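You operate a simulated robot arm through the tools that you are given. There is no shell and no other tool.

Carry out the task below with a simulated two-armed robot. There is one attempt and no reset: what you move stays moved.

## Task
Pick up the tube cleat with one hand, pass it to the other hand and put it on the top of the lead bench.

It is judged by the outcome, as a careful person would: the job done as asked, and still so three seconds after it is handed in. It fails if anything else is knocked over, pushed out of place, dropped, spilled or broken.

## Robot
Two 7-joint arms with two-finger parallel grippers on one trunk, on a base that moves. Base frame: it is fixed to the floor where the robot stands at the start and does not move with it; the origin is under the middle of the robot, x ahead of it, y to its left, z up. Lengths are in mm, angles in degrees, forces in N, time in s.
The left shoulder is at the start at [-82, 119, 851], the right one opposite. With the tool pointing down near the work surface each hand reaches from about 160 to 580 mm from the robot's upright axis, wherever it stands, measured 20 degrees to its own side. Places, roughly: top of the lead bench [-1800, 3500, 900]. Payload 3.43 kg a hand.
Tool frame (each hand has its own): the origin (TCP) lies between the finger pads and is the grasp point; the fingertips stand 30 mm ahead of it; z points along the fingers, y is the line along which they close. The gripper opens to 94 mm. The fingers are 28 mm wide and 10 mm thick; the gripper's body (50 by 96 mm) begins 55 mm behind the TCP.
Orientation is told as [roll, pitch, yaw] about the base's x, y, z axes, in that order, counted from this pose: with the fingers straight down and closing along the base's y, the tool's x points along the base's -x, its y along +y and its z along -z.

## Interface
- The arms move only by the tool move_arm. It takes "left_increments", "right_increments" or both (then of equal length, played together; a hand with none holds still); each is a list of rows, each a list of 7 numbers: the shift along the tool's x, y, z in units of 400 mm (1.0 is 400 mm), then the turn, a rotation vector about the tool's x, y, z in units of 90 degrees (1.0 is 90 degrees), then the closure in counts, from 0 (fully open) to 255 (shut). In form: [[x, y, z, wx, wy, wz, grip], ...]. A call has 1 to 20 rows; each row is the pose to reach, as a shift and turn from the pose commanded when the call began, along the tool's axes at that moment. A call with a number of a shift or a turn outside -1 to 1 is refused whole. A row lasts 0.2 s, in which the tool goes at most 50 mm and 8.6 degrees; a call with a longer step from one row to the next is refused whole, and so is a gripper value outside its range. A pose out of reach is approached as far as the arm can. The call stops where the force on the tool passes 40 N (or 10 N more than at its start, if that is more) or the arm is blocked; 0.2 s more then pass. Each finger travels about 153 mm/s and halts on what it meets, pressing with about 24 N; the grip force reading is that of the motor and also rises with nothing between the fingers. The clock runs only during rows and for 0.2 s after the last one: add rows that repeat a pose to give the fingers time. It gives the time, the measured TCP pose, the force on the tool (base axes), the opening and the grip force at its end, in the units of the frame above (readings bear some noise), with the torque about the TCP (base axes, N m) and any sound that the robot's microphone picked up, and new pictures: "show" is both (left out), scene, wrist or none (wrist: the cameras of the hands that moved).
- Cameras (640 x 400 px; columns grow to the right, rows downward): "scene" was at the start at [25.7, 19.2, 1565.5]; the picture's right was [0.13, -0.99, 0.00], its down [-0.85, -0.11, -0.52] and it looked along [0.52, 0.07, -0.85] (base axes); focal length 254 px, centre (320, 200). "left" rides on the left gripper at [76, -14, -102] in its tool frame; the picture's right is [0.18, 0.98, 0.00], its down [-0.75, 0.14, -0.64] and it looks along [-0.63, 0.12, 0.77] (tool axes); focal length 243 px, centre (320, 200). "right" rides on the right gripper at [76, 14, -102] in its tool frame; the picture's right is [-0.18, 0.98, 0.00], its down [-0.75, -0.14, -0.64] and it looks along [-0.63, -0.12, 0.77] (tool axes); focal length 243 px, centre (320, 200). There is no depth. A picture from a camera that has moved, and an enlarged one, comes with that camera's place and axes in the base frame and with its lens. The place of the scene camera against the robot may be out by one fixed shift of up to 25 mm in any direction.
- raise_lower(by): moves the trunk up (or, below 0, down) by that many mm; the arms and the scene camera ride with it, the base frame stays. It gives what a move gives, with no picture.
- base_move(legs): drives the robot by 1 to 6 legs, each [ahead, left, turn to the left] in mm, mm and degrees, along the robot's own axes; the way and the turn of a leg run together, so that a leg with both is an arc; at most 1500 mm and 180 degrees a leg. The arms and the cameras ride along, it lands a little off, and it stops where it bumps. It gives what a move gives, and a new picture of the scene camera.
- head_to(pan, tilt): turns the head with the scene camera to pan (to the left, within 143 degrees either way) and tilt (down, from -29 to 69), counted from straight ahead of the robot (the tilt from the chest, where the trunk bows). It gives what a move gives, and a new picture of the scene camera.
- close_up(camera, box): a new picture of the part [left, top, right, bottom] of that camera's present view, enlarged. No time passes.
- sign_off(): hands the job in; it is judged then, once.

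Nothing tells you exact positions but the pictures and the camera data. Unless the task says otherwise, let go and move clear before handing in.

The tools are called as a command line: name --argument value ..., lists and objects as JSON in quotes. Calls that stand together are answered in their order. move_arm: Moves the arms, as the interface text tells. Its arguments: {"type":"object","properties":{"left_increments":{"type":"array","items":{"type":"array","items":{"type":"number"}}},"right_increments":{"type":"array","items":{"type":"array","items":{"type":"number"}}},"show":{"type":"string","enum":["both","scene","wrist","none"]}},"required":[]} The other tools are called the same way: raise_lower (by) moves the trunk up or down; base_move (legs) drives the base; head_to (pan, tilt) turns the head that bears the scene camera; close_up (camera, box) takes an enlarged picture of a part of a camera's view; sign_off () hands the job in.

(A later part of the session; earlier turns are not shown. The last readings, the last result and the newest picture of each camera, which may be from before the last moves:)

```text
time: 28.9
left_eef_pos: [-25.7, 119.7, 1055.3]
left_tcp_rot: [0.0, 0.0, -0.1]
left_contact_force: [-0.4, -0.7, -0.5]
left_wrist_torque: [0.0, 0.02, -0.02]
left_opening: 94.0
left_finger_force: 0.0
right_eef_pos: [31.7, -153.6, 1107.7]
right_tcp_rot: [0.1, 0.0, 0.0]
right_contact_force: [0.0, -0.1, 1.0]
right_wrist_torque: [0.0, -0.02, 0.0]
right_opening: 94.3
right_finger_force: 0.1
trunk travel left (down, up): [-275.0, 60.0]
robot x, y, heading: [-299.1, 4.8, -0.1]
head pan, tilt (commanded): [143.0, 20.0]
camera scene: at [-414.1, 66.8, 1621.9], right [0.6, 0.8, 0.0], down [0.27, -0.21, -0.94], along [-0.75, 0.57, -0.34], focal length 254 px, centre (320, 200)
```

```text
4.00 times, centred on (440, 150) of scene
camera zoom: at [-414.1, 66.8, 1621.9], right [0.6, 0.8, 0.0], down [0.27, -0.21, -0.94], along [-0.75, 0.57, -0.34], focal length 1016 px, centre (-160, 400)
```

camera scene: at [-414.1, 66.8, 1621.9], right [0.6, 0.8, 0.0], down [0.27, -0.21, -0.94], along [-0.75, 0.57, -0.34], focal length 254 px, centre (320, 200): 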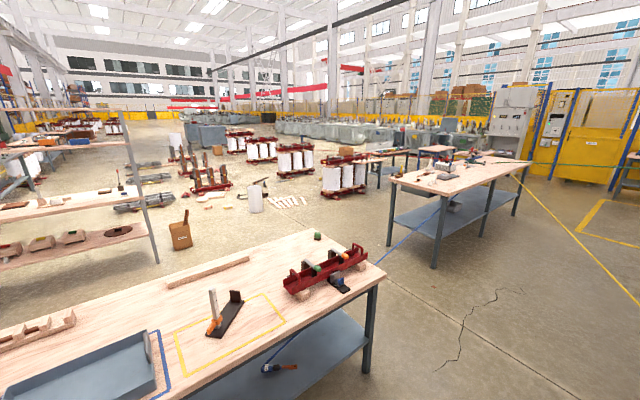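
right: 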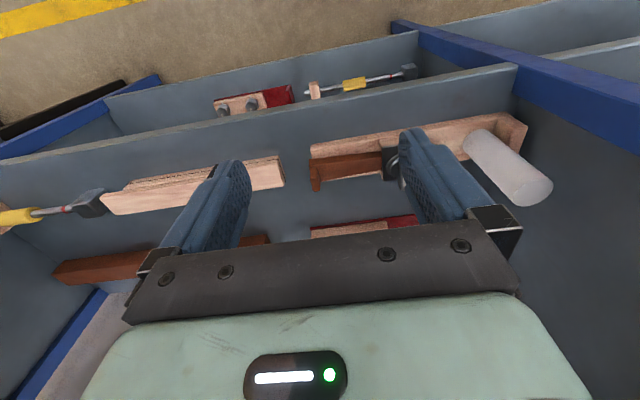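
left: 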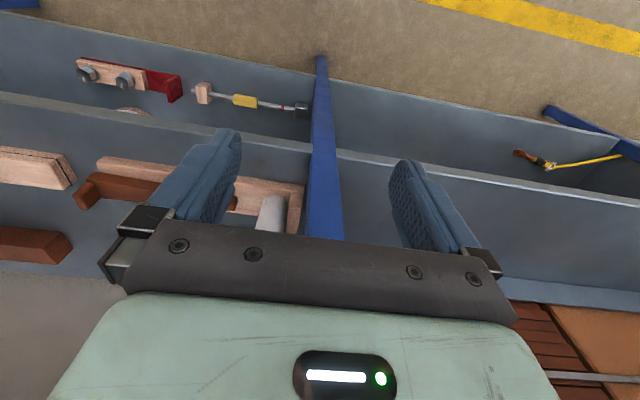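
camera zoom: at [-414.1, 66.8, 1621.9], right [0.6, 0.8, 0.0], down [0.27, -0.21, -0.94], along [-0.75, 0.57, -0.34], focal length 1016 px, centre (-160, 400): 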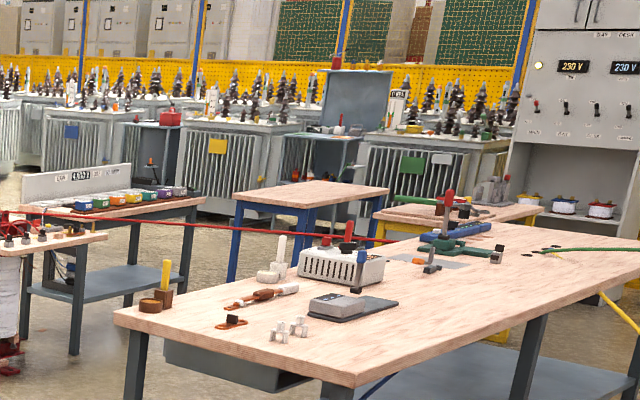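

The long bench with the coloured cable leads fits "lead bench". I'll drive left to check the rack's other bays for anything else that might be called a tube cleat.

base_move --legs '[[0, 1300, 0]]'

head_to --pan 30 --tilt 30

close_up --camera "scene" --box '[0, 50, 400, 300]'

close_up --camera "scene" --box '[240, 50, 640, 300]'

head_to --pan -30 --tilt 30

close_up --camera "scene" --box '[320, 50, 640, 250]'

```text
time: 40.7
left_eef_pos: [-43.9, 1452.4, 1055.3]
left_tcp_rot: [0.0, 0.0, 1.3]
left_contact_force: [0.0, -0.6, 0.8]
left_wrist_torque: [0.02, 0.01, 0.02]
left_opening: 94.0
left_finger_force: 0.1
right_eef_pos: [20.2, 1180.6, 1108.1]
right_tcp_rot: [-0.1, 0.0, 1.4]
right_contact_force: [-1.0, 0.6, 1.7]
right_wrist_torque: [0.02, 0.02, 0.0]
right_opening: 94.2
right_finger_force: 0.0
trunk travel left (down, up): [-275.0, 60.0]
robot x, y, heading: [-315.5, 1328.8, 1.2]
head pan, tilt (commanded): [143.0, 20.0]
camera scene: at [-430.3, 1390.1, 1621.9], right [0.58, 0.81, 0.0], down [0.28, -0.2, -0.94], along [-0.76, 0.55, -0.34], focal length 254 px, centre (320, 200)
```

scene: 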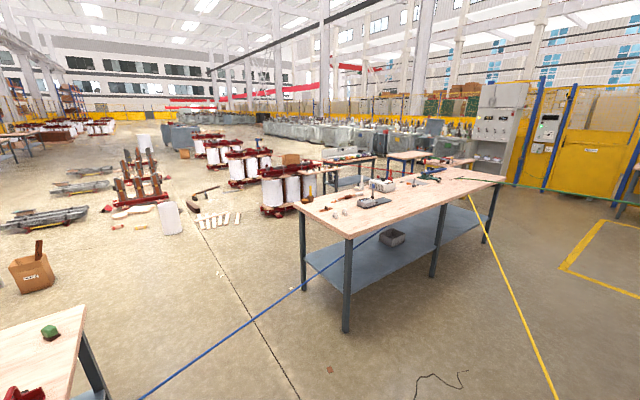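

```text
time: 42.6
left_eef_pos: [-44.0, 1451.9, 1055.7]
left_tcp_rot: [0.1, 0.0, 1.3]
left_contact_force: [-0.4, -0.7, -0.5]
left_wrist_torque: [0.02, -0.01, 0.01]
left_opening: 94.3
left_finger_force: 0.0
right_eef_pos: [21.2, 1180.4, 1107.8]
right_tcp_rot: [0.0, 0.0, 1.3]
right_contact_force: [0.1, -0.2, -0.7]
right_wrist_torque: [0.0, 0.0, -0.03]
right_opening: 94.0
right_finger_force: 0.0
trunk travel left (down, up): [-275.0, 60.0]
robot x, y, heading: [-311.2, 1330.3, 1.4]
head pan, tilt (commanded): [30.0, 30.0]
camera scene: at [-277.5, 1382.9, 1605.8], right [0.52, -0.85, 0.0], down [-0.43, -0.26, -0.87], along [0.74, 0.45, -0.5], focal length 254 px, centre (320, 200)
```

scene: 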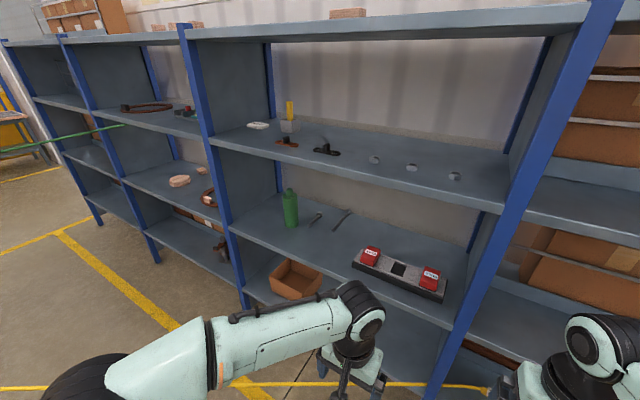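

```text
1.60 times, centred on (200, 175) of scene
camera zoom: at [-277.5, 1382.9, 1605.8], right [0.52, -0.85, 0.0], down [-0.43, -0.26, -0.87], along [0.74, 0.45, -0.5], focal length 406 px, centre (512, 240)
```

zoom: 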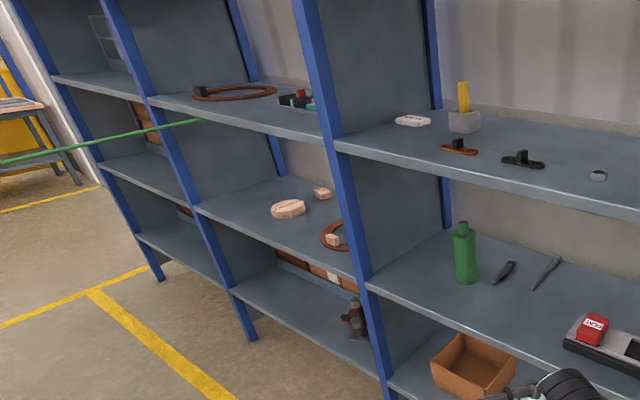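

```text
1.60 times, centred on (440, 175) of scene
camera zoom: at [-277.5, 1382.9, 1605.8], right [0.52, -0.85, 0.0], down [-0.43, -0.26, -0.87], along [0.74, 0.45, -0.5], focal length 406 px, centre (128, 240)
```

zoom: 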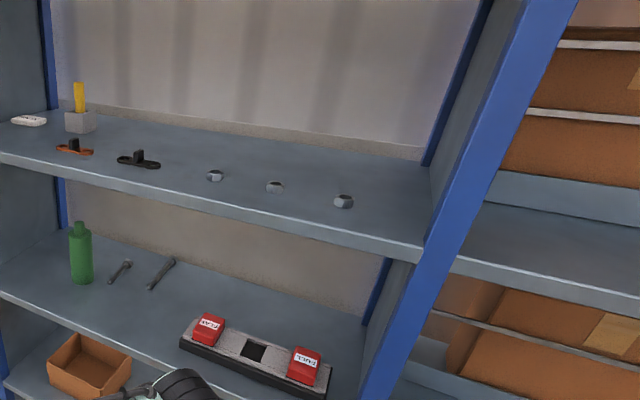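

```text
time: 43.9
left_eef_pos: [-43.6, 1452.3, 1054.7]
left_tcp_rot: [-0.1, 0.1, 1.3]
left_contact_force: [1.2, -0.5, -0.2]
left_wrist_torque: [0.02, -0.02, -0.01]
left_opening: 94.0
left_finger_force: 0.1
right_eef_pos: [20.2, 1181.1, 1107.3]
right_tcp_rot: [0.0, 0.0, 1.3]
right_contact_force: [0.2, 0.0, -0.3]
right_wrist_torque: [0.0, 0.0, 0.0]
right_opening: 94.2
right_finger_force: 0.0
trunk travel left (down, up): [-275.0, 60.0]
robot x, y, heading: [-312.2, 1327.3, 1.4]
head pan, tilt (commanded): [-30.0, 30.0]
camera scene: at [-275.3, 1292.5, 1605.8], right [-0.48, -0.88, 0.0], down [-0.44, 0.24, -0.87], along [0.76, -0.41, -0.5], focal length 254 px, centre (320, 200)
```

scene: 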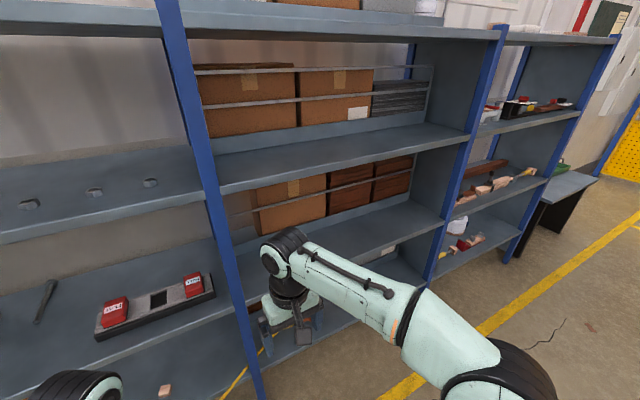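

```text
2.00 times, centred on (480, 150) of scene
camera zoom: at [-275.3, 1292.5, 1605.8], right [-0.48, -0.88, 0.0], down [-0.44, 0.24, -0.87], along [0.76, -0.41, -0.5], focal length 508 px, centre (0, 300)
```

zoom: 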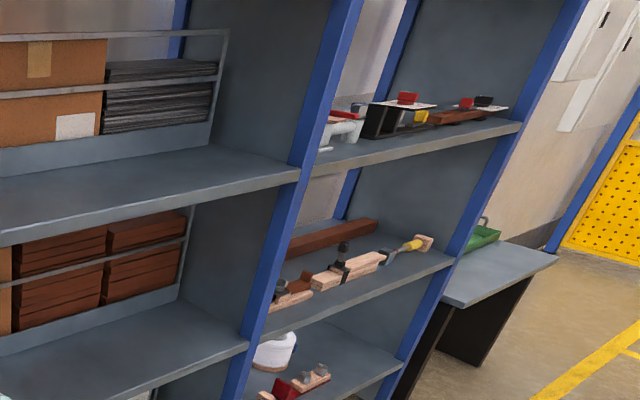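

The left bays hold only small parts (nuts, lugs, a bottle), nothing like a cleat, so the candidates are back in the right-hand bay. I'll drive back in front of that bay, a bit back from it, and inspect it close.

base_move --legs '[[0, 0, -1.4], [0, -1270, 0]]'

head_to --pan 0 --tilt 40

```text
time: 55.5
left_eef_pos: [-41.5, 192.5, 1055.2]
left_tcp_rot: [0.1, -0.1, 0.0]
left_contact_force: [0.6, 0.0, -0.4]
left_wrist_torque: [-0.03, -0.02, -0.03]
left_opening: 93.9
left_finger_force: 0.0
right_eef_pos: [15.6, -82.4, 1107.3]
right_tcp_rot: [0.0, 0.0, 0.0]
right_contact_force: [-0.6, 0.4, 0.6]
right_wrist_torque: [-0.01, -0.05, 0.01]
right_opening: 94.0
right_finger_force: 0.1
trunk travel left (down, up): [-275.0, 60.0]
robot x, y, heading: [-313.6, 73.4, -0.2]
head pan, tilt (commanded): [-30.0, 30.0]
camera scene: at [-277.7, 37.3, 1605.8], right [-0.5, -0.87, 0.0], down [-0.43, 0.25, -0.87], along [0.75, -0.43, -0.5], focal length 254 px, centre (320, 200)
```

scene: 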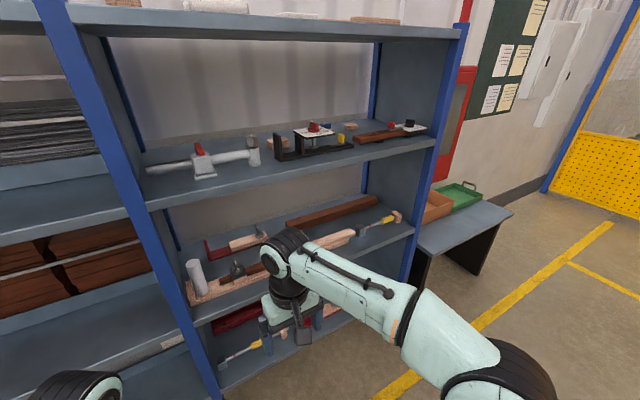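

```text
time: 56.5
left_eef_pos: [-42.1, 192.6, 1056.0]
left_tcp_rot: [-0.1, 0.0, 0.0]
left_contact_force: [0.4, -0.5, 0.2]
left_wrist_torque: [0.0, 0.02, 0.01]
left_opening: 94.1
left_finger_force: 0.1
right_eef_pos: [16.1, -81.6, 1107.5]
right_tcp_rot: [0.0, 0.0, -0.1]
right_contact_force: [0.7, 0.4, -0.2]
right_wrist_torque: [-0.02, -0.03, 0.0]
right_opening: 94.2
right_finger_force: 0.0
trunk travel left (down, up): [-275.0, 60.0]
robot x, y, heading: [-314.8, 69.9, 0.1]
head pan, tilt (commanded): [0.0, 40.0]
camera scene: at [-270.9, 82.5, 1590.5], right [0.0, -1.0, 0.0], down [-0.64, 0.0, -0.77], along [0.77, 0.0, -0.64], focal length 254 px, centre (320, 200)
```

scene: 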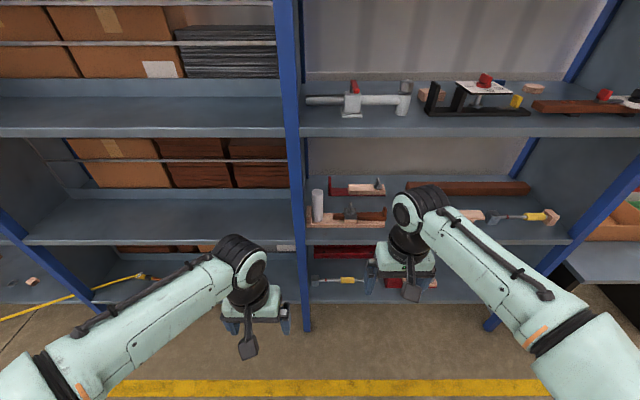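

There's a noticeboard on the wall to the right that might name things. I'll zoom in on it and on the shelf items.

head_to --pan -45 --tilt 10

close_up --camera "scene" --box '[330, 60, 490, 160]'

head_to --pan -15 --tilt 30

close_up --camera "scene" --box '[200, 100, 360, 200]'

close_up --camera "scene" --box '[200, 200, 440, 350]'

```text
time: 57.6
left_eef_pos: [-41.4, 191.9, 1054.6]
left_tcp_rot: [0.0, 0.1, 0.0]
left_contact_force: [0.1, -0.3, -0.9]
left_wrist_torque: [-0.01, -0.01, 0.0]
left_opening: 94.0
left_finger_force: 0.1
right_eef_pos: [15.6, -81.6, 1108.1]
right_tcp_rot: [0.1, 0.1, 0.0]
right_contact_force: [0.0, 0.0, -0.5]
right_wrist_torque: [-0.03, -0.02, -0.02]
right_opening: 94.0
right_finger_force: 0.1
trunk travel left (down, up): [-275.0, 60.0]
robot x, y, heading: [-312.9, 69.8, 0.0]
head pan, tilt (commanded): [-45.0, 10.0]
camera scene: at [-290.1, 16.9, 1638.1], right [-0.71, -0.71, 0.0], down [-0.12, 0.12, -0.98], along [0.7, -0.7, -0.17], focal length 254 px, centre (320, 200)
```

scene: 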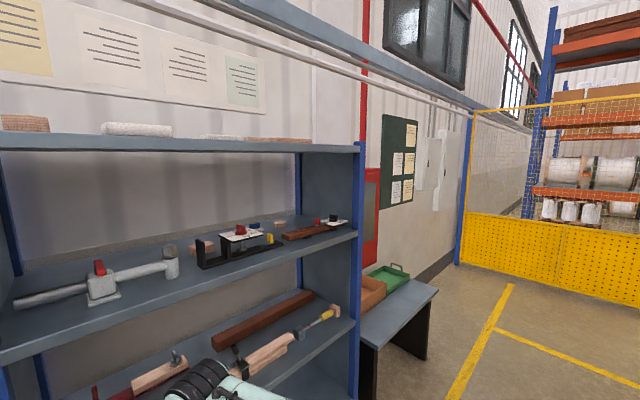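

```text
4.00 times, centred on (410, 110) of scene
camera zoom: at [-290.1, 16.9, 1638.1], right [-0.71, -0.71, 0.0], down [-0.12, 0.12, -0.98], along [0.7, -0.7, -0.17], focal length 1016 px, centre (-40, 560)
```

zoom: 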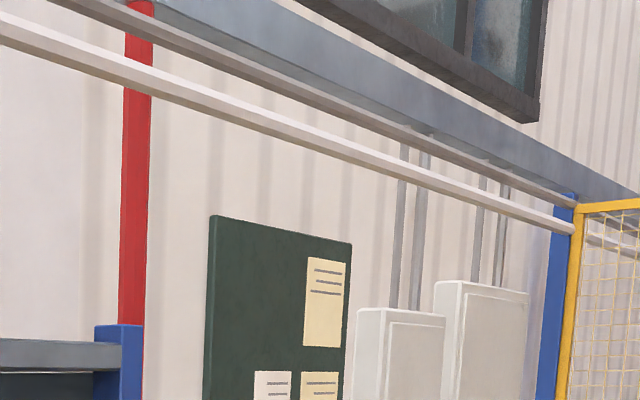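

```text
time: 58.5
left_eef_pos: [-42.7, 191.5, 1054.7]
left_tcp_rot: [0.0, 0.0, 0.1]
left_contact_force: [0.0, -0.5, -0.1]
left_wrist_torque: [0.0, 0.0, 0.02]
left_opening: 93.8
left_finger_force: 0.1
right_eef_pos: [16.0, -81.0, 1107.3]
right_tcp_rot: [0.1, 0.0, 0.1]
right_contact_force: [-0.4, -0.4, -0.3]
right_wrist_torque: [0.02, -0.01, 0.01]
right_opening: 94.0
right_finger_force: 0.1
trunk travel left (down, up): [-275.0, 60.0]
robot x, y, heading: [-313.5, 73.7, -0.2]
head pan, tilt (commanded): [-15.0, 30.0]
camera scene: at [-268.7, 59.1, 1605.9], right [-0.26, -0.97, 0.0], down [-0.48, 0.13, -0.87], along [0.84, -0.23, -0.5], focal length 254 px, centre (320, 200)
```

scene: 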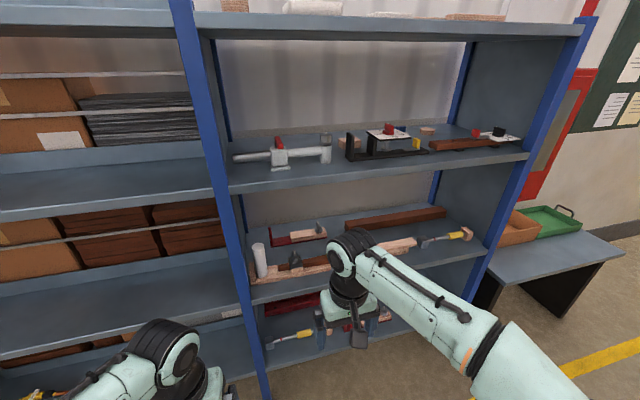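

```text
4.00 times, centred on (280, 150) of scene
camera zoom: at [-268.7, 59.1, 1605.9], right [-0.26, -0.97, 0.0], down [-0.48, 0.13, -0.87], along [0.84, -0.23, -0.5], focal length 1016 px, centre (480, 400)
```

zoom: 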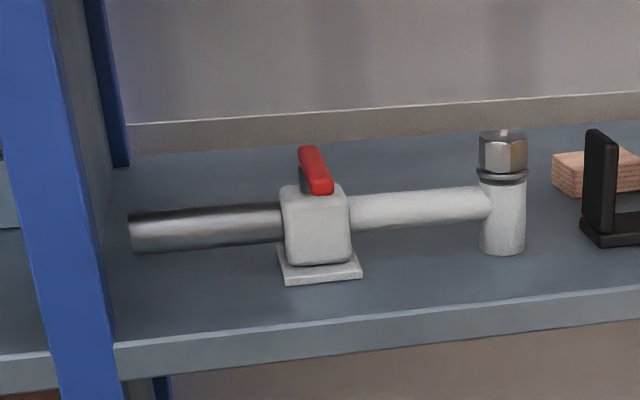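

```text
2.67 times, centred on (320, 275) of scene
camera zoom: at [-268.7, 59.1, 1605.9], right [-0.26, -0.97, 0.0], down [-0.48, 0.13, -0.87], along [0.84, -0.23, -0.5], focal length 677 px, centre (320, 0)
```

zoom: 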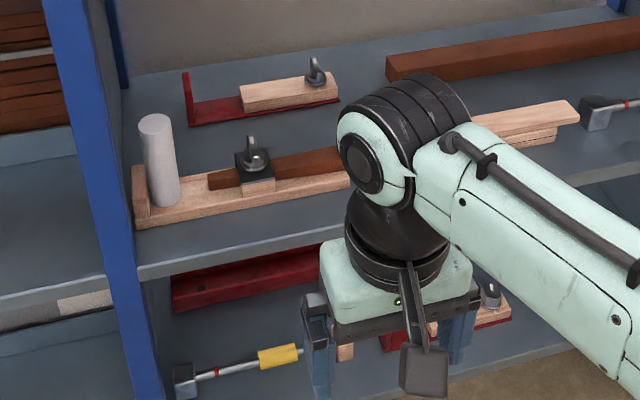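

I judge the wooden fixture on the middle shelf, the plank carrying the white upright tube with a wing-nut block, to be the tube cleat: the winged-nut wooden clamps are cleats, and this is the one with the tube. I put it at about x 449–519, y −182 to 138, on a shelf surface at z≈838; I'll drive forward and look at it up close with the right wrist camera.

base_move --legs '[[290, 0, 0]]'

head_to --pan -5 --tilt 50

close_up --camera "right" --box '[160, 60, 640, 360]'

close_up --camera "left" --box '[0, 60, 480, 360]'

```text
time: 60.5
left_eef_pos: [241.4, 193.7, 1055.9]
left_tcp_rot: [0.0, 0.1, 0.2]
left_contact_force: [1.3, 0.9, -0.2]
left_wrist_torque: [-0.01, 0.0, 0.01]
left_opening: 93.8
left_finger_force: 0.0
right_eef_pos: [300.0, -79.5, 1107.5]
right_tcp_rot: [0.0, 0.1, 0.3]
right_contact_force: [-0.2, 0.9, 0.4]
right_wrist_torque: [0.01, 0.0, 0.0]
right_opening: 93.8
right_finger_force: 0.0
trunk travel left (down, up): [-275.0, 60.0]
robot x, y, heading: [-29.8, 73.3, 0.1]
head pan, tilt (commanded): [-15.0, 30.0]
camera scene: at [15.6, 59.8, 1605.8], right [-0.26, -0.97, 0.0], down [-0.48, 0.13, -0.87], along [0.84, -0.22, -0.5], focal length 254 px, centre (320, 200)
```

scene: 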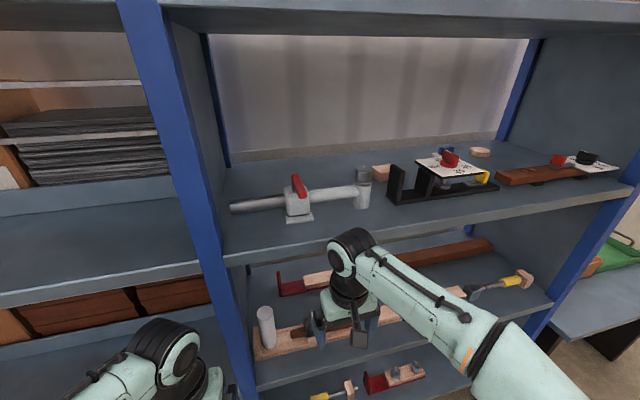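

```text
time: 61.3
left_eef_pos: [241.0, 194.0, 1056.6]
left_tcp_rot: [0.0, 0.0, 0.2]
left_contact_force: [-0.2, 0.8, 0.3]
left_wrist_torque: [0.02, 0.0, -0.01]
left_opening: 94.1
left_finger_force: 0.1
right_eef_pos: [299.4, -79.5, 1107.6]
right_tcp_rot: [0.1, 0.0, 0.2]
right_contact_force: [-0.2, 0.0, 0.6]
right_wrist_torque: [0.01, -0.01, -0.01]
right_opening: 94.0
right_finger_force: 0.1
trunk travel left (down, up): [-275.0, 60.0]
robot x, y, heading: [-28.8, 72.4, 0.1]
head pan, tilt (commanded): [-5.0, 50.0]
camera scene: at [4.3, 76.4, 1576.4], right [-0.08, -1.0, 0.0], down [-0.76, 0.06, -0.64], along [0.64, -0.05, -0.77], focal length 254 px, centre (320, 200)
```

scene: 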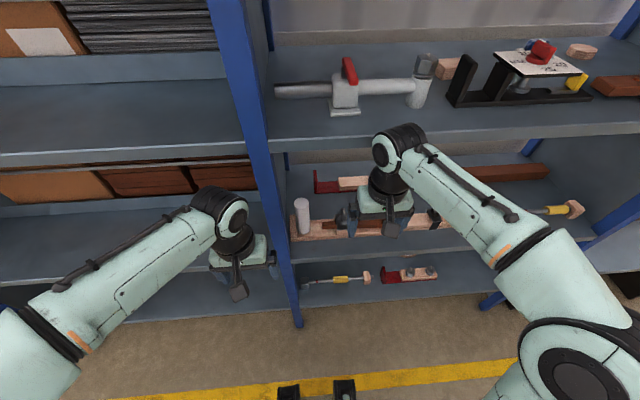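

```text
1.33 times, centred on (400, 210) of right
camera zoom: at [224.2, -65.5, 1209.7], right [0.18, 0.98, 0.0], down [0.75, -0.14, 0.64], along [0.63, -0.12, -0.77], focal length 324 px, centre (213, 187)
```

zoom: 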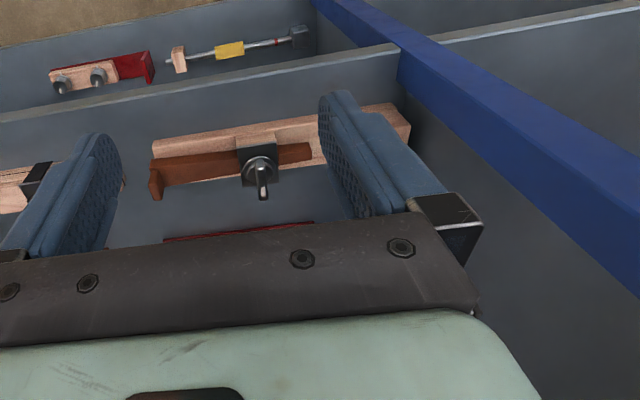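

```text
1.33 times, centred on (240, 210) of left
camera zoom: at [164.7, 180.5, 1158.7], right [-0.19, 0.98, 0.0], down [0.75, 0.14, 0.64], along [0.63, 0.12, -0.77], focal length 324 px, centre (427, 187)
```

zoom: 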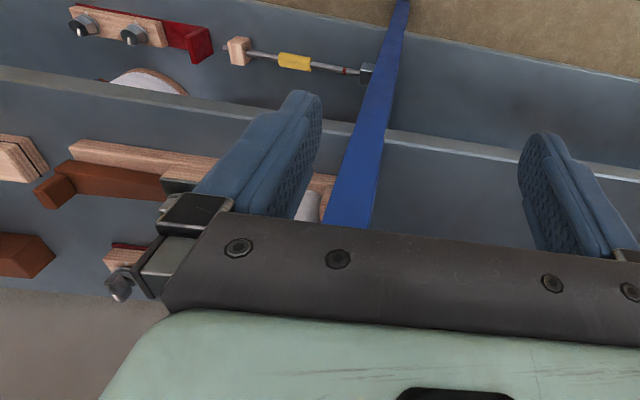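

The wrist camera shows the plank with the brown slider, and the black cap with its wing nut between the fingers. I'll zoom more and then raise/move the right hand for a cleaner look.

close_up --camera "right" --box '[240, 120, 480, 270]'

close_up --camera "scene" --box '[270, 170, 430, 270]'

```text
2.67 times, centred on (360, 195) of right
camera zoom: at [224.2, -65.5, 1209.7], right [0.18, 0.98, 0.0], down [0.75, -0.14, 0.64], along [0.63, -0.12, -0.77], focal length 647 px, centre (213, 213)
```

zoom: 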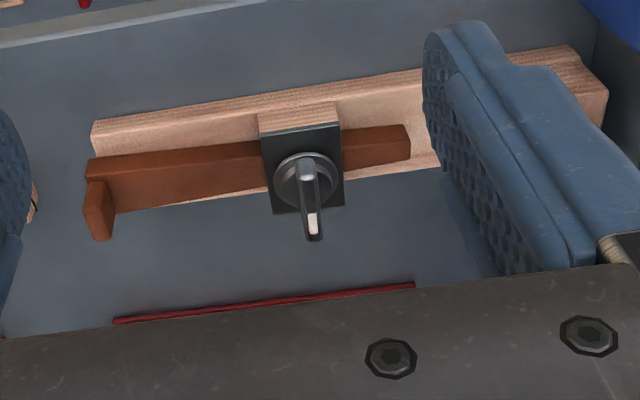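

```text
4.00 times, centred on (350, 220) of scene
camera zoom: at [4.3, 76.4, 1576.4], right [-0.08, -1.0, 0.0], down [-0.76, 0.06, -0.64], along [0.64, -0.05, -0.77], focal length 1016 px, centre (200, 120)
```

zoom: 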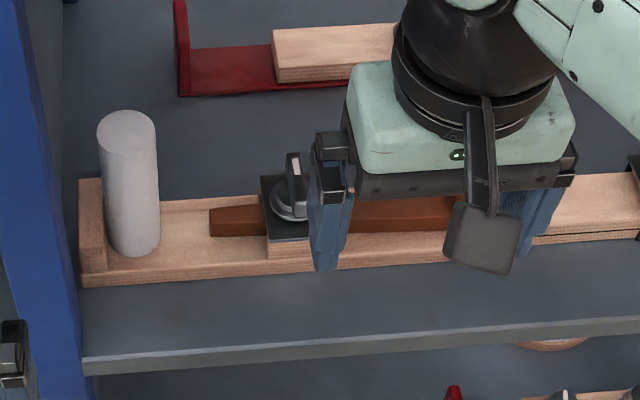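

I place the cleat's plank at about x 448–518, y −190 to 125, with its underside on the shelf at z≈820; the black-capped block sits at y≈−52 and the tube at y≈81, top near 986. The plan is to take the block from above with the right hand, fingers closing along x. First I'll turn that hand 90° in front of the shelf and get a second view for triangulation.

move_arm --right_increments '[[-0.006, 0.006, 0.014, 0, 0, -0.084, 0], [-0.012, 0.012, 0.028, 0, 0, -0.167, 0], [-0.019, 0.017, 0.042, 0, 0, -0.25, 0], [-0.025, 0.022, 0.056, 0, 0, -0.334, 0], [-0.031, 0.028, 0.07, 0, 0, -0.417, 0], [-0.037, 0.034, 0.084, 0, 0, -0.5, 0], [-0.044, 0.04, 0.098, 0, 0, -0.584, 0], [-0.05, 0.045, 0.112, 0, 0, -0.667, 0], [-0.056, 0.051, 0.126, 0, 0, -0.75, 0], [-0.062, 0.056, 0.14, 0, 0, -0.834, 0], [-0.069, 0.062, 0.154, 0, 0, -0.917, 0], [-0.075, 0.0675, 0.1675, 0, 0, -1.0, 0], [-0.075, 0.0675, 0.1675, 0, 0, -1.0, 0]]' --show "both"

```text
time: 64.1
left_eef_pos: [240.7, 193.7, 1055.5]
left_tcp_rot: [0.0, 0.0, 0.3]
left_contact_force: [0.7, 0.0, -0.5]
left_wrist_torque: [0.02, -0.04, 0.02]
left_opening: 94.2
left_finger_force: 0.0
right_eef_pos: [330.4, -52.7, 1041.5]
right_tcp_rot: [-0.1, 0.0, 90.3]
right_contact_force: [0.3, -1.1, 0.2]
right_wrist_torque: [0.01, -0.02, -0.01]
right_opening: 94.0
right_finger_force: 0.0
trunk travel left (down, up): [-275.0, 60.0]
robot x, y, heading: [-31.2, 74.3, 0.4]
head pan, tilt (commanded): [-5.0, 50.0]
camera scene: at [4.5, 76.4, 1576.3], right [-0.08, -1.0, 0.0], down [-0.76, 0.06, -0.64], along [0.64, -0.05, -0.77], focal length 254 px, centre (320, 200)
camera right: at [316.9, -129.0, 1142.7], right [-0.98, 0.18, 0.0], down [0.14, 0.75, 0.64], along [0.12, 0.63, -0.77], focal length 243 px, centre (320, 200)
```

scene: 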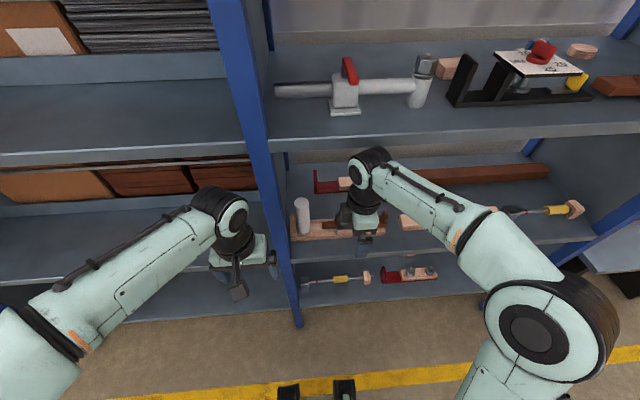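
right: 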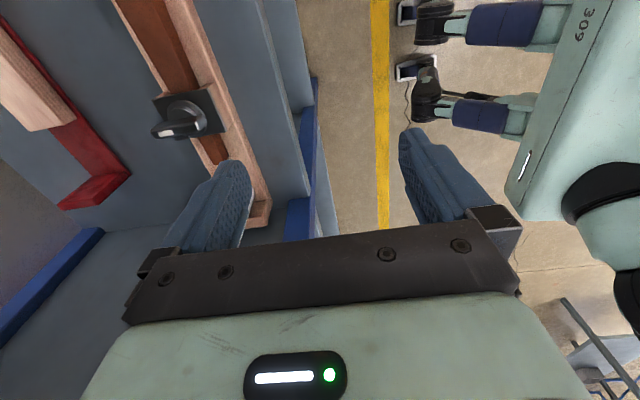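

The wrist camera now sees the block and nut from the right side. I'll zoom to measure corners.

close_up --camera "right" --box '[80, 40, 240, 140]'

close_up --camera "right" --box '[80, 0, 320, 240]'

close_up --camera "scene" --box '[270, 170, 430, 270]'

```text
4.00 times, centred on (160, 90) of right
camera zoom: at [316.9, -129.0, 1142.7], right [-0.98, 0.18, 0.0], down [0.14, 0.75, 0.64], along [0.12, 0.63, -0.77], focal length 970 px, centre (960, 640)
```

zoom: 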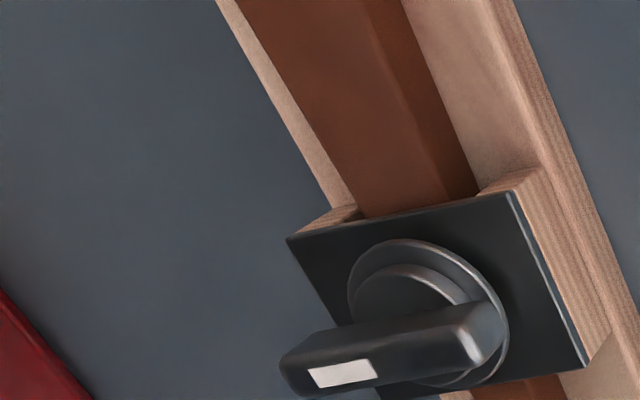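

```text
1.67 times, centred on (200, 120) of right
camera zoom: at [316.9, -129.0, 1142.7], right [-0.98, 0.18, 0.0], down [0.14, 0.75, 0.64], along [0.12, 0.63, -0.77], focal length 404 px, centre (520, 333)
```

zoom: 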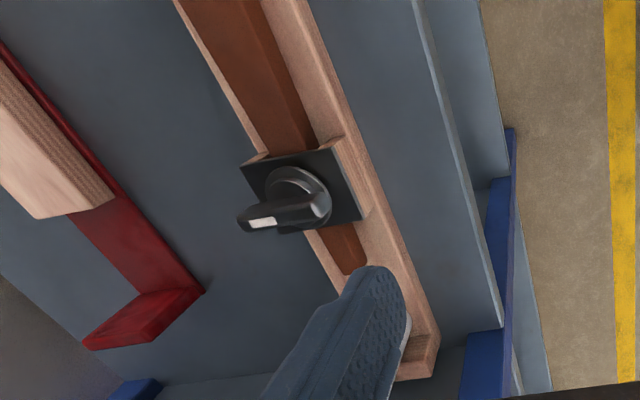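

```text
4.00 times, centred on (350, 220) of scene
camera zoom: at [4.5, 76.4, 1576.3], right [-0.08, -1.0, 0.0], down [-0.76, 0.06, -0.64], along [0.64, -0.05, -0.77], focal length 1016 px, centre (200, 120)
```

zoom: 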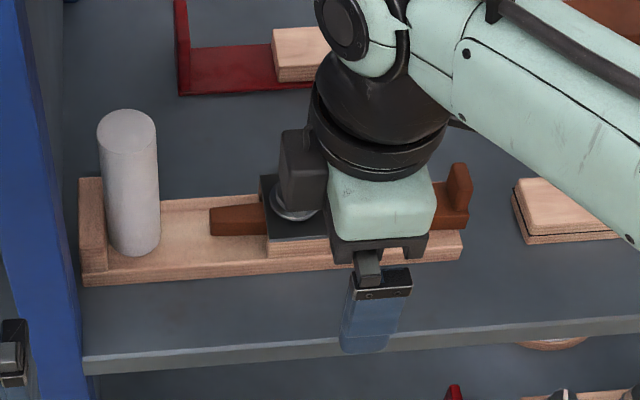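

From two wrist views I get the cap at x 447–513, y −77 to −27, top z≈869, with the nut's lever top near 916. The upper shelf's lip is at z≈1250, so I'll enter low: down to z≈915 at y≈−5 in front of the shelf first.

move_arm --right_increments '[[-0.03, 0, 0.08, 0, 0, 0, 0], [-0.06, 0, 0.16, 0, 0, 0, 0], [-0.09, 0, 0.24, 0, 0, 0, 0], [-0.119, 0, 0.316, 0, 0, 0, 0], [-0.119, 0, 0.316, 0, 0, 0, 0]]' --show "both"

head_to --pan -10 --tilt 40

```text
time: 65.3
left_eef_pos: [241.8, 192.6, 1056.4]
left_tcp_rot: [-0.1, 0.0, 0.2]
left_contact_force: [-0.7, 0.3, 0.3]
left_wrist_torque: [-0.01, 0.0, 0.02]
left_opening: 94.0
left_finger_force: 0.0
right_eef_pos: [329.3, -3.1, 914.4]
right_tcp_rot: [-0.1, 0.1, 90.2]
right_contact_force: [-0.3, -0.2, 0.4]
right_wrist_torque: [0.02, -0.02, -0.01]
right_opening: 94.0
right_finger_force: 0.0
trunk travel left (down, up): [-275.0, 60.0]
robot x, y, heading: [-30.0, 73.4, 0.5]
head pan, tilt (commanded): [-5.0, 50.0]
camera scene: at [4.3, 76.3, 1576.3], right [-0.08, -1.0, 0.0], down [-0.76, 0.06, -0.64], along [0.64, -0.05, -0.77], focal length 254 px, centre (320, 200)
camera right: at [316.6, -79.9, 1016.4], right [-0.98, 0.18, 0.0], down [0.14, 0.75, 0.64], along [0.12, 0.63, -0.77], focal length 243 px, centre (320, 200)
```

scene: 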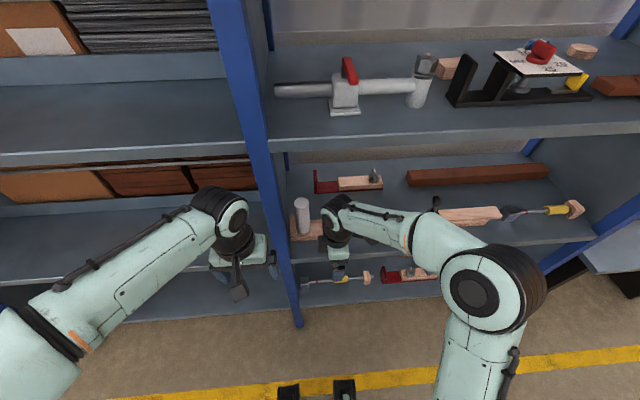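
right: 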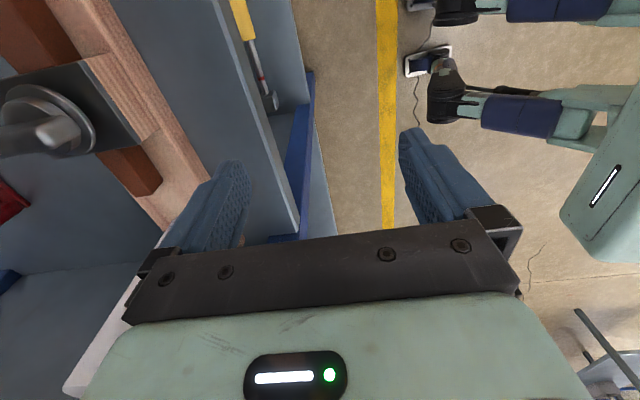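

```text
time: 66.0
left_eef_pos: [240.6, 193.6, 1055.7]
left_tcp_rot: [0.0, -0.1, 0.3]
left_contact_force: [1.1, -1.0, -0.1]
left_wrist_torque: [0.0, 0.01, 0.01]
left_opening: 94.0
left_finger_force: 0.1
right_eef_pos: [330.2, -4.2, 914.3]
right_tcp_rot: [0.0, 0.0, 90.2]
right_contact_force: [-0.6, 0.1, -0.1]
right_wrist_torque: [-0.04, 0.0, -0.02]
right_opening: 93.9
right_finger_force: 0.2
trunk travel left (down, up): [-275.0, 60.0]
robot x, y, heading: [-29.8, 72.5, -0.1]
head pan, tilt (commanded): [-10.0, 40.0]
camera scene: at [11.6, 68.5, 1590.4], right [-0.17, -0.99, 0.0], down [-0.63, 0.11, -0.77], along [0.75, -0.13, -0.64], focal length 254 px, centre (320, 200)
```

scene: 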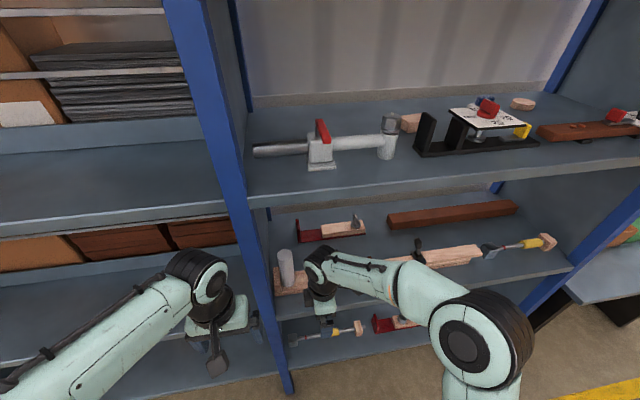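

The hand is in front of the shelf at z≈914 and clear. I'll shift slightly right to y≈−15 and push straight in to x≈480, passing over the slider and to the left of the nut.

move_arm --right_increments '[[0.0275, -0.03, 0, 0, 0, 0, 0], [0.0275, -0.09, 0, 0, 0, 0, 0], [0.0275, -0.15, 0, 0, 0, 0, 0], [0.0275, -0.21, 0, 0, 0, 0, 0], [0.0275, -0.27, 0, 0, 0, 0, 0], [0.0275, -0.33, 0, 0, 0, 0, 0], [0.0275, -0.375, 0, 0, 0, 0, 0], [0.0275, -0.375, 0, 0, 0, 0, 0]]' --show "both"

close_up --camera "scene" --box '[230, 200, 470, 350]'

```text
time: 67.8
left_eef_pos: [241.6, 193.7, 1055.6]
left_tcp_rot: [-0.1, 0.1, 0.2]
left_contact_force: [0.3, -0.1, -0.1]
left_wrist_torque: [-0.01, -0.01, 0.02]
left_opening: 94.1
left_finger_force: 0.0
right_eef_pos: [480.5, -16.0, 913.4]
right_tcp_rot: [0.0, 0.0, 90.2]
right_contact_force: [0.2, 0.1, -0.6]
right_wrist_torque: [0.01, 0.03, 0.01]
right_opening: 94.2
right_finger_force: 0.1
trunk travel left (down, up): [-275.0, 60.0]
robot x, y, heading: [-29.4, 72.8, 0.2]
head pan, tilt (commanded): [-10.0, 40.0]
camera scene: at [11.3, 68.3, 1590.5], right [-0.17, -0.99, 0.0], down [-0.63, 0.11, -0.77], along [0.76, -0.13, -0.64], focal length 254 px, centre (320, 200)
camera right: at [466.7, -91.1, 1015.9], right [-0.98, 0.18, 0.0], down [0.14, 0.75, 0.64], along [0.12, 0.63, -0.77], focal length 243 px, centre (320, 200)
```

scene: 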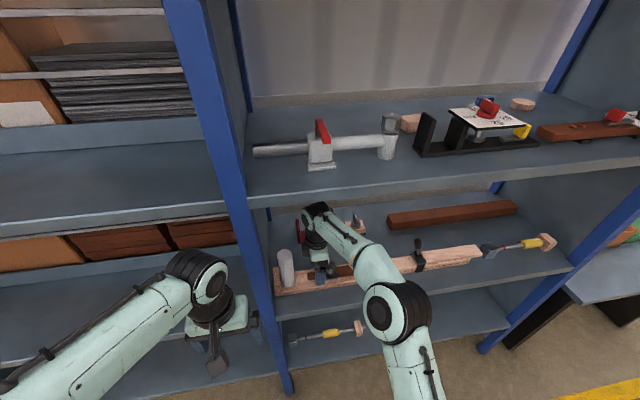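
right: 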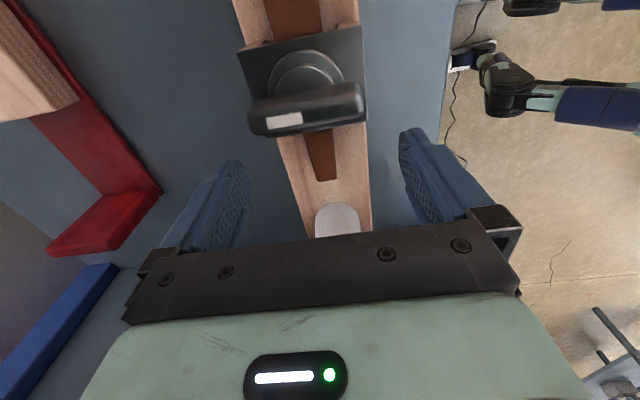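

```text
2.67 times, centred on (350, 275) of scene
camera zoom: at [11.3, 68.3, 1590.5], right [-0.17, -0.99, 0.0], down [-0.63, 0.11, -0.77], along [0.76, -0.13, -0.64], focal length 677 px, centre (240, 0)
```

zoom: 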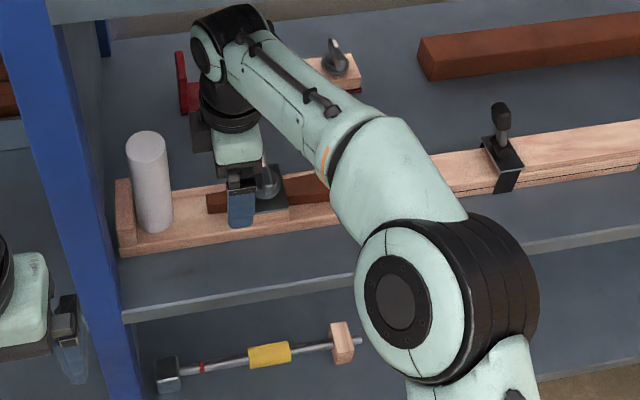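

The fingers straddle the plank and the nut is just right of them. I'll move to y≈−42 over the block, then part of the way down.

move_arm --right_increments '[[0.03, 0, 0, 0, 0, 0, 0], [0.065, 0, 0, 0, 0, 0, 0], [0.065, 0, 0.035, 0, 0, 0, 0], [0.065, 0, 0.07, 0, 0, 0, 0], [0.065, 0, 0.07, 0, 0, 0, 0]]' --show "both"

close_up --camera "scene" --box '[260, 190, 420, 290]'

```text
time: 69.0
left_eef_pos: [241.4, 194.0, 1055.8]
left_tcp_rot: [0.1, 0.0, 0.3]
left_contact_force: [0.0, 1.2, 0.6]
left_wrist_torque: [0.0, 0.02, 0.01]
left_opening: 94.1
left_finger_force: 0.1
right_eef_pos: [478.8, -40.7, 886.6]
right_tcp_rot: [0.0, 0.0, 90.3]
right_contact_force: [0.0, 0.7, -0.1]
right_wrist_torque: [0.01, -0.03, -0.03]
right_opening: 94.1
right_finger_force: 0.0
trunk travel left (down, up): [-275.0, 60.0]
robot x, y, heading: [-29.2, 72.6, 0.2]
head pan, tilt (commanded): [-10.0, 40.0]
camera scene: at [11.5, 68.5, 1590.5], right [-0.17, -0.99, 0.0], down [-0.63, 0.11, -0.77], along [0.75, -0.13, -0.64], focal length 254 px, centre (320, 200)
camera right: at [465.8, -117.4, 988.6], right [-0.98, 0.18, 0.0], down [0.14, 0.75, 0.64], along [0.12, 0.63, -0.77], focal length 243 px, centre (320, 200)
```

scene: 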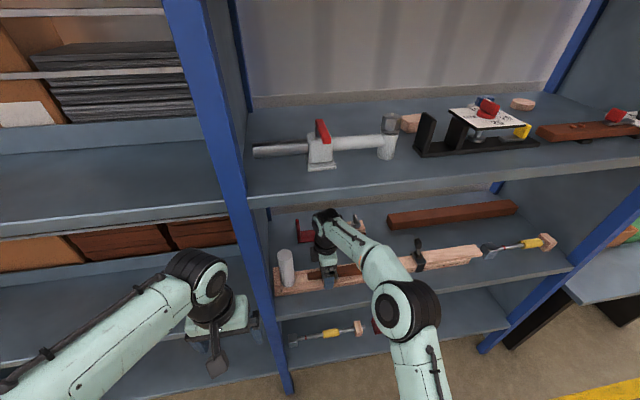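
right: 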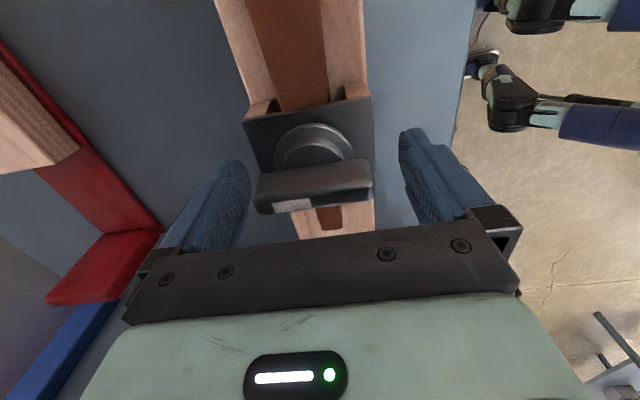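

```text
4.00 times, centred on (340, 240) of scene
camera zoom: at [11.5, 68.5, 1590.5], right [-0.17, -0.99, 0.0], down [-0.63, 0.11, -0.77], along [0.75, -0.13, -0.64], focal length 1016 px, centre (240, 40)
```

zoom: 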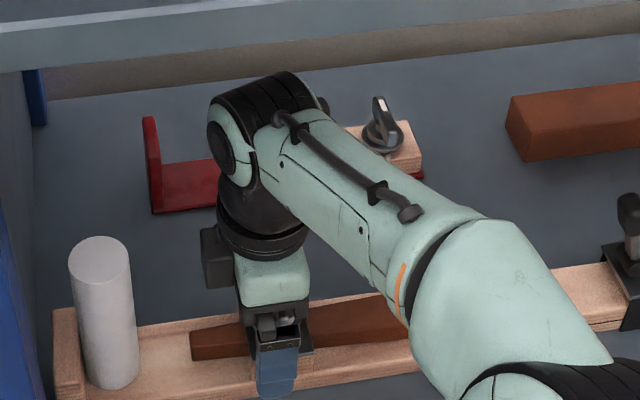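

The block is centred between the fingers and the nut lever is under the palm with some room. I'll go down the last 18 mm and then close.

move_arm --right_increments '[[0, 0, 0.02, 0, 0, 0, 0], [0, 0, 0.045, 0, 0, 0, 0], [0, 0, 0.045, 0, 0, 0, 0]]' --show "wrist"

```text
time: 69.8
left_eef_pos: [240.4, 193.3, 1055.5]
left_tcp_rot: [0.0, 0.0, 0.2]
left_contact_force: [0.3, -0.5, 0.5]
left_wrist_torque: [-0.04, -0.02, 0.02]
left_opening: 94.3
left_finger_force: 0.0
right_eef_pos: [478.8, -39.9, 869.2]
right_tcp_rot: [-0.1, 0.0, 90.1]
right_contact_force: [-0.2, 0.4, -0.4]
right_wrist_torque: [0.0, -0.02, 0.0]
right_opening: 94.0
right_finger_force: 0.0
trunk travel left (down, up): [-275.0, 60.0]
robot x, y, heading: [-31.3, 74.3, 0.1]
head pan, tilt (commanded): [-10.0, 40.0]
camera right: at [465.6, -117.2, 970.0], right [-0.98, 0.18, 0.0], down [0.14, 0.75, 0.64], along [0.12, 0.63, -0.77], focal length 243 px, centre (320, 200)
```

right: 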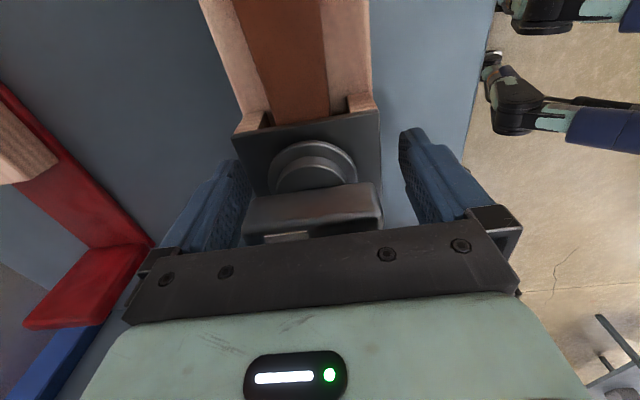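

No contact so far. Now I'll close on the block.

move_arm --right_increments '[[0, 0, 0, 0, 0, 0, 60], [0, 0, 0, 0, 0, 0, 120], [0, 0, 0, 0, 0, 0, 255], [0, 0, 0, 0, 0, 0, 255], [0, 0, 0, 0, 0, 0, 255]]' --show "both"

```text
time: 71.0
left_eef_pos: [242.2, 194.9, 1054.6]
left_tcp_rot: [-0.1, 0.1, 0.1]
left_contact_force: [0.3, 0.0, 0.5]
left_wrist_torque: [0.0, -0.01, 0.01]
left_opening: 94.1
left_finger_force: 0.1
right_eef_pos: [479.0, -40.7, 867.7]
right_tcp_rot: [0.0, 0.0, 90.2]
right_contact_force: [1.0, 0.2, 0.2]
right_wrist_torque: [0.05, -0.19, -0.16]
right_opening: 70.5
right_finger_force: 23.7
trunk travel left (down, up): [-275.0, 60.0]
robot x, y, heading: [-32.0, 69.1, 0.2]
head pan, tilt (commanded): [-10.0, 40.0]
camera scene: at [11.7, 68.3, 1590.5], right [-0.17, -0.99, 0.0], down [-0.63, 0.11, -0.77], along [0.75, -0.13, -0.64], focal length 254 px, centre (320, 200)
camera right: at [465.7, -117.3, 970.1], right [-0.98, 0.18, 0.0], down [0.14, 0.75, 0.64], along [0.12, 0.63, -0.77], focal length 243 px, centre (320, 200)
```

scene: 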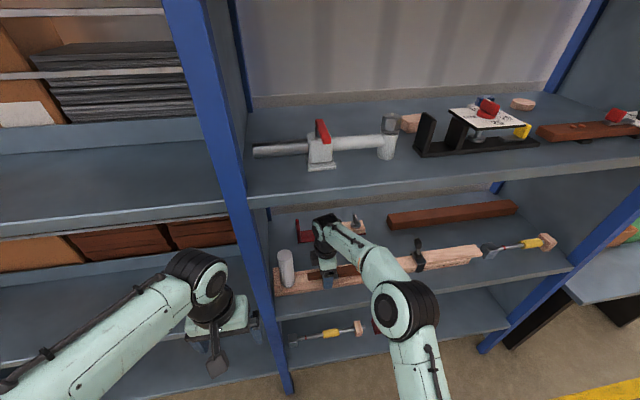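
right: 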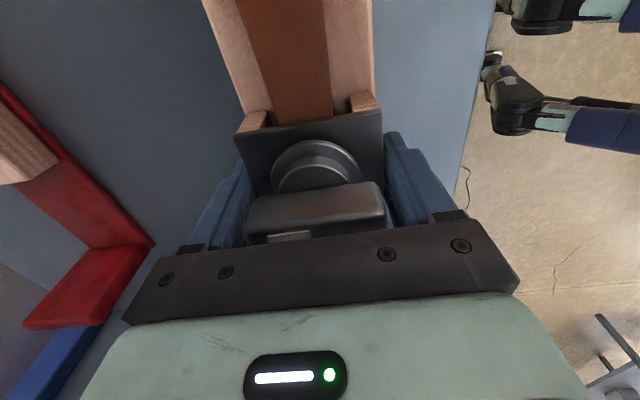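

The grip holds at 70 mm. I'll lift just 10 mm and check for weight and tilt.

move_arm --right_increments '[[0, 0, -0.008, 0, 0, 0, 255], [0, 0, -0.016, 0, 0, 0, 255], [0, 0, -0.025, 0, 0, 0, 255], [0, 0, -0.025, 0, 0, 0, 255], [0, 0, -0.025, 0, 0, 0, 255]]' --show "both"

close_up --camera "scene" --box '[260, 190, 420, 290]'

```text
time: 72.2
left_eef_pos: [241.9, 193.4, 1054.6]
left_tcp_rot: [0.0, 0.0, 0.2]
left_contact_force: [-0.1, 0.0, -0.4]
left_wrist_torque: [0.0, -0.03, 0.02]
left_opening: 93.9
left_finger_force: 0.1
right_eef_pos: [478.6, -42.2, 878.1]
right_tcp_rot: [-0.1, 0.1, 90.2]
right_contact_force: [-0.2, -0.6, -5.8]
right_wrist_torque: [-0.15, -0.01, 0.04]
right_opening: 70.7
right_finger_force: 24.0
trunk travel left (down, up): [-275.0, 60.0]
robot x, y, heading: [-28.2, 72.6, 0.3]
head pan, tilt (commanded): [-10.0, 40.0]
camera scene: at [12.0, 68.2, 1590.5], right [-0.17, -0.99, 0.0], down [-0.63, 0.11, -0.77], along [0.75, -0.13, -0.64], focal length 254 px, centre (320, 200)
camera right: at [466.8, -117.2, 979.7], right [-0.98, 0.18, 0.0], down [0.14, 0.75, 0.64], along [0.12, 0.63, -0.77], focal length 243 px, centre (320, 200)
```

scene: 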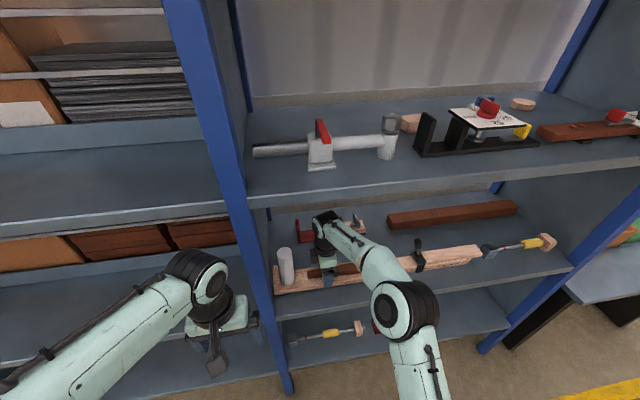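
right: 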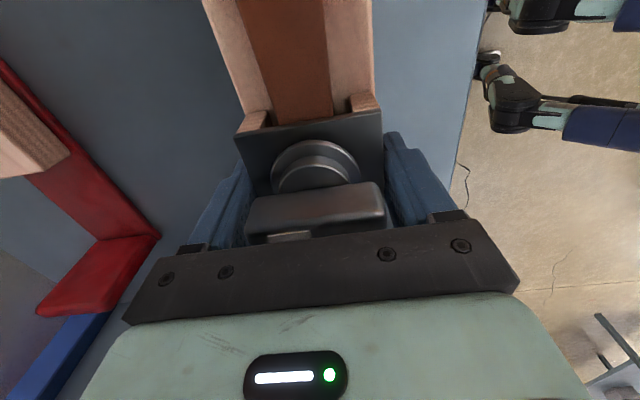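

```text
4.00 times, centred on (340, 240) of scene
camera zoom: at [12.0, 68.2, 1590.5], right [-0.17, -0.99, 0.0], down [-0.63, 0.11, -0.77], along [0.75, -0.13, -0.64], focal length 1016 px, centre (240, 40)
```

zoom: 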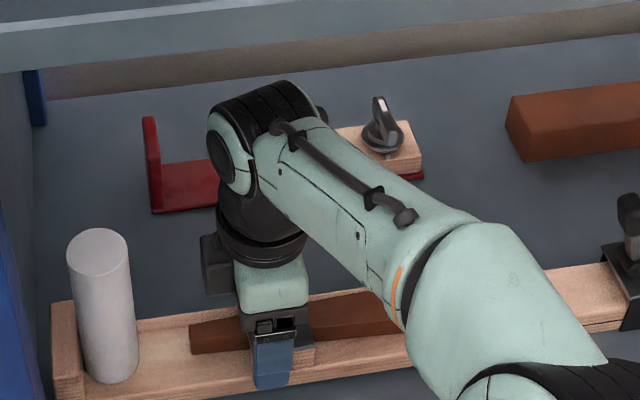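

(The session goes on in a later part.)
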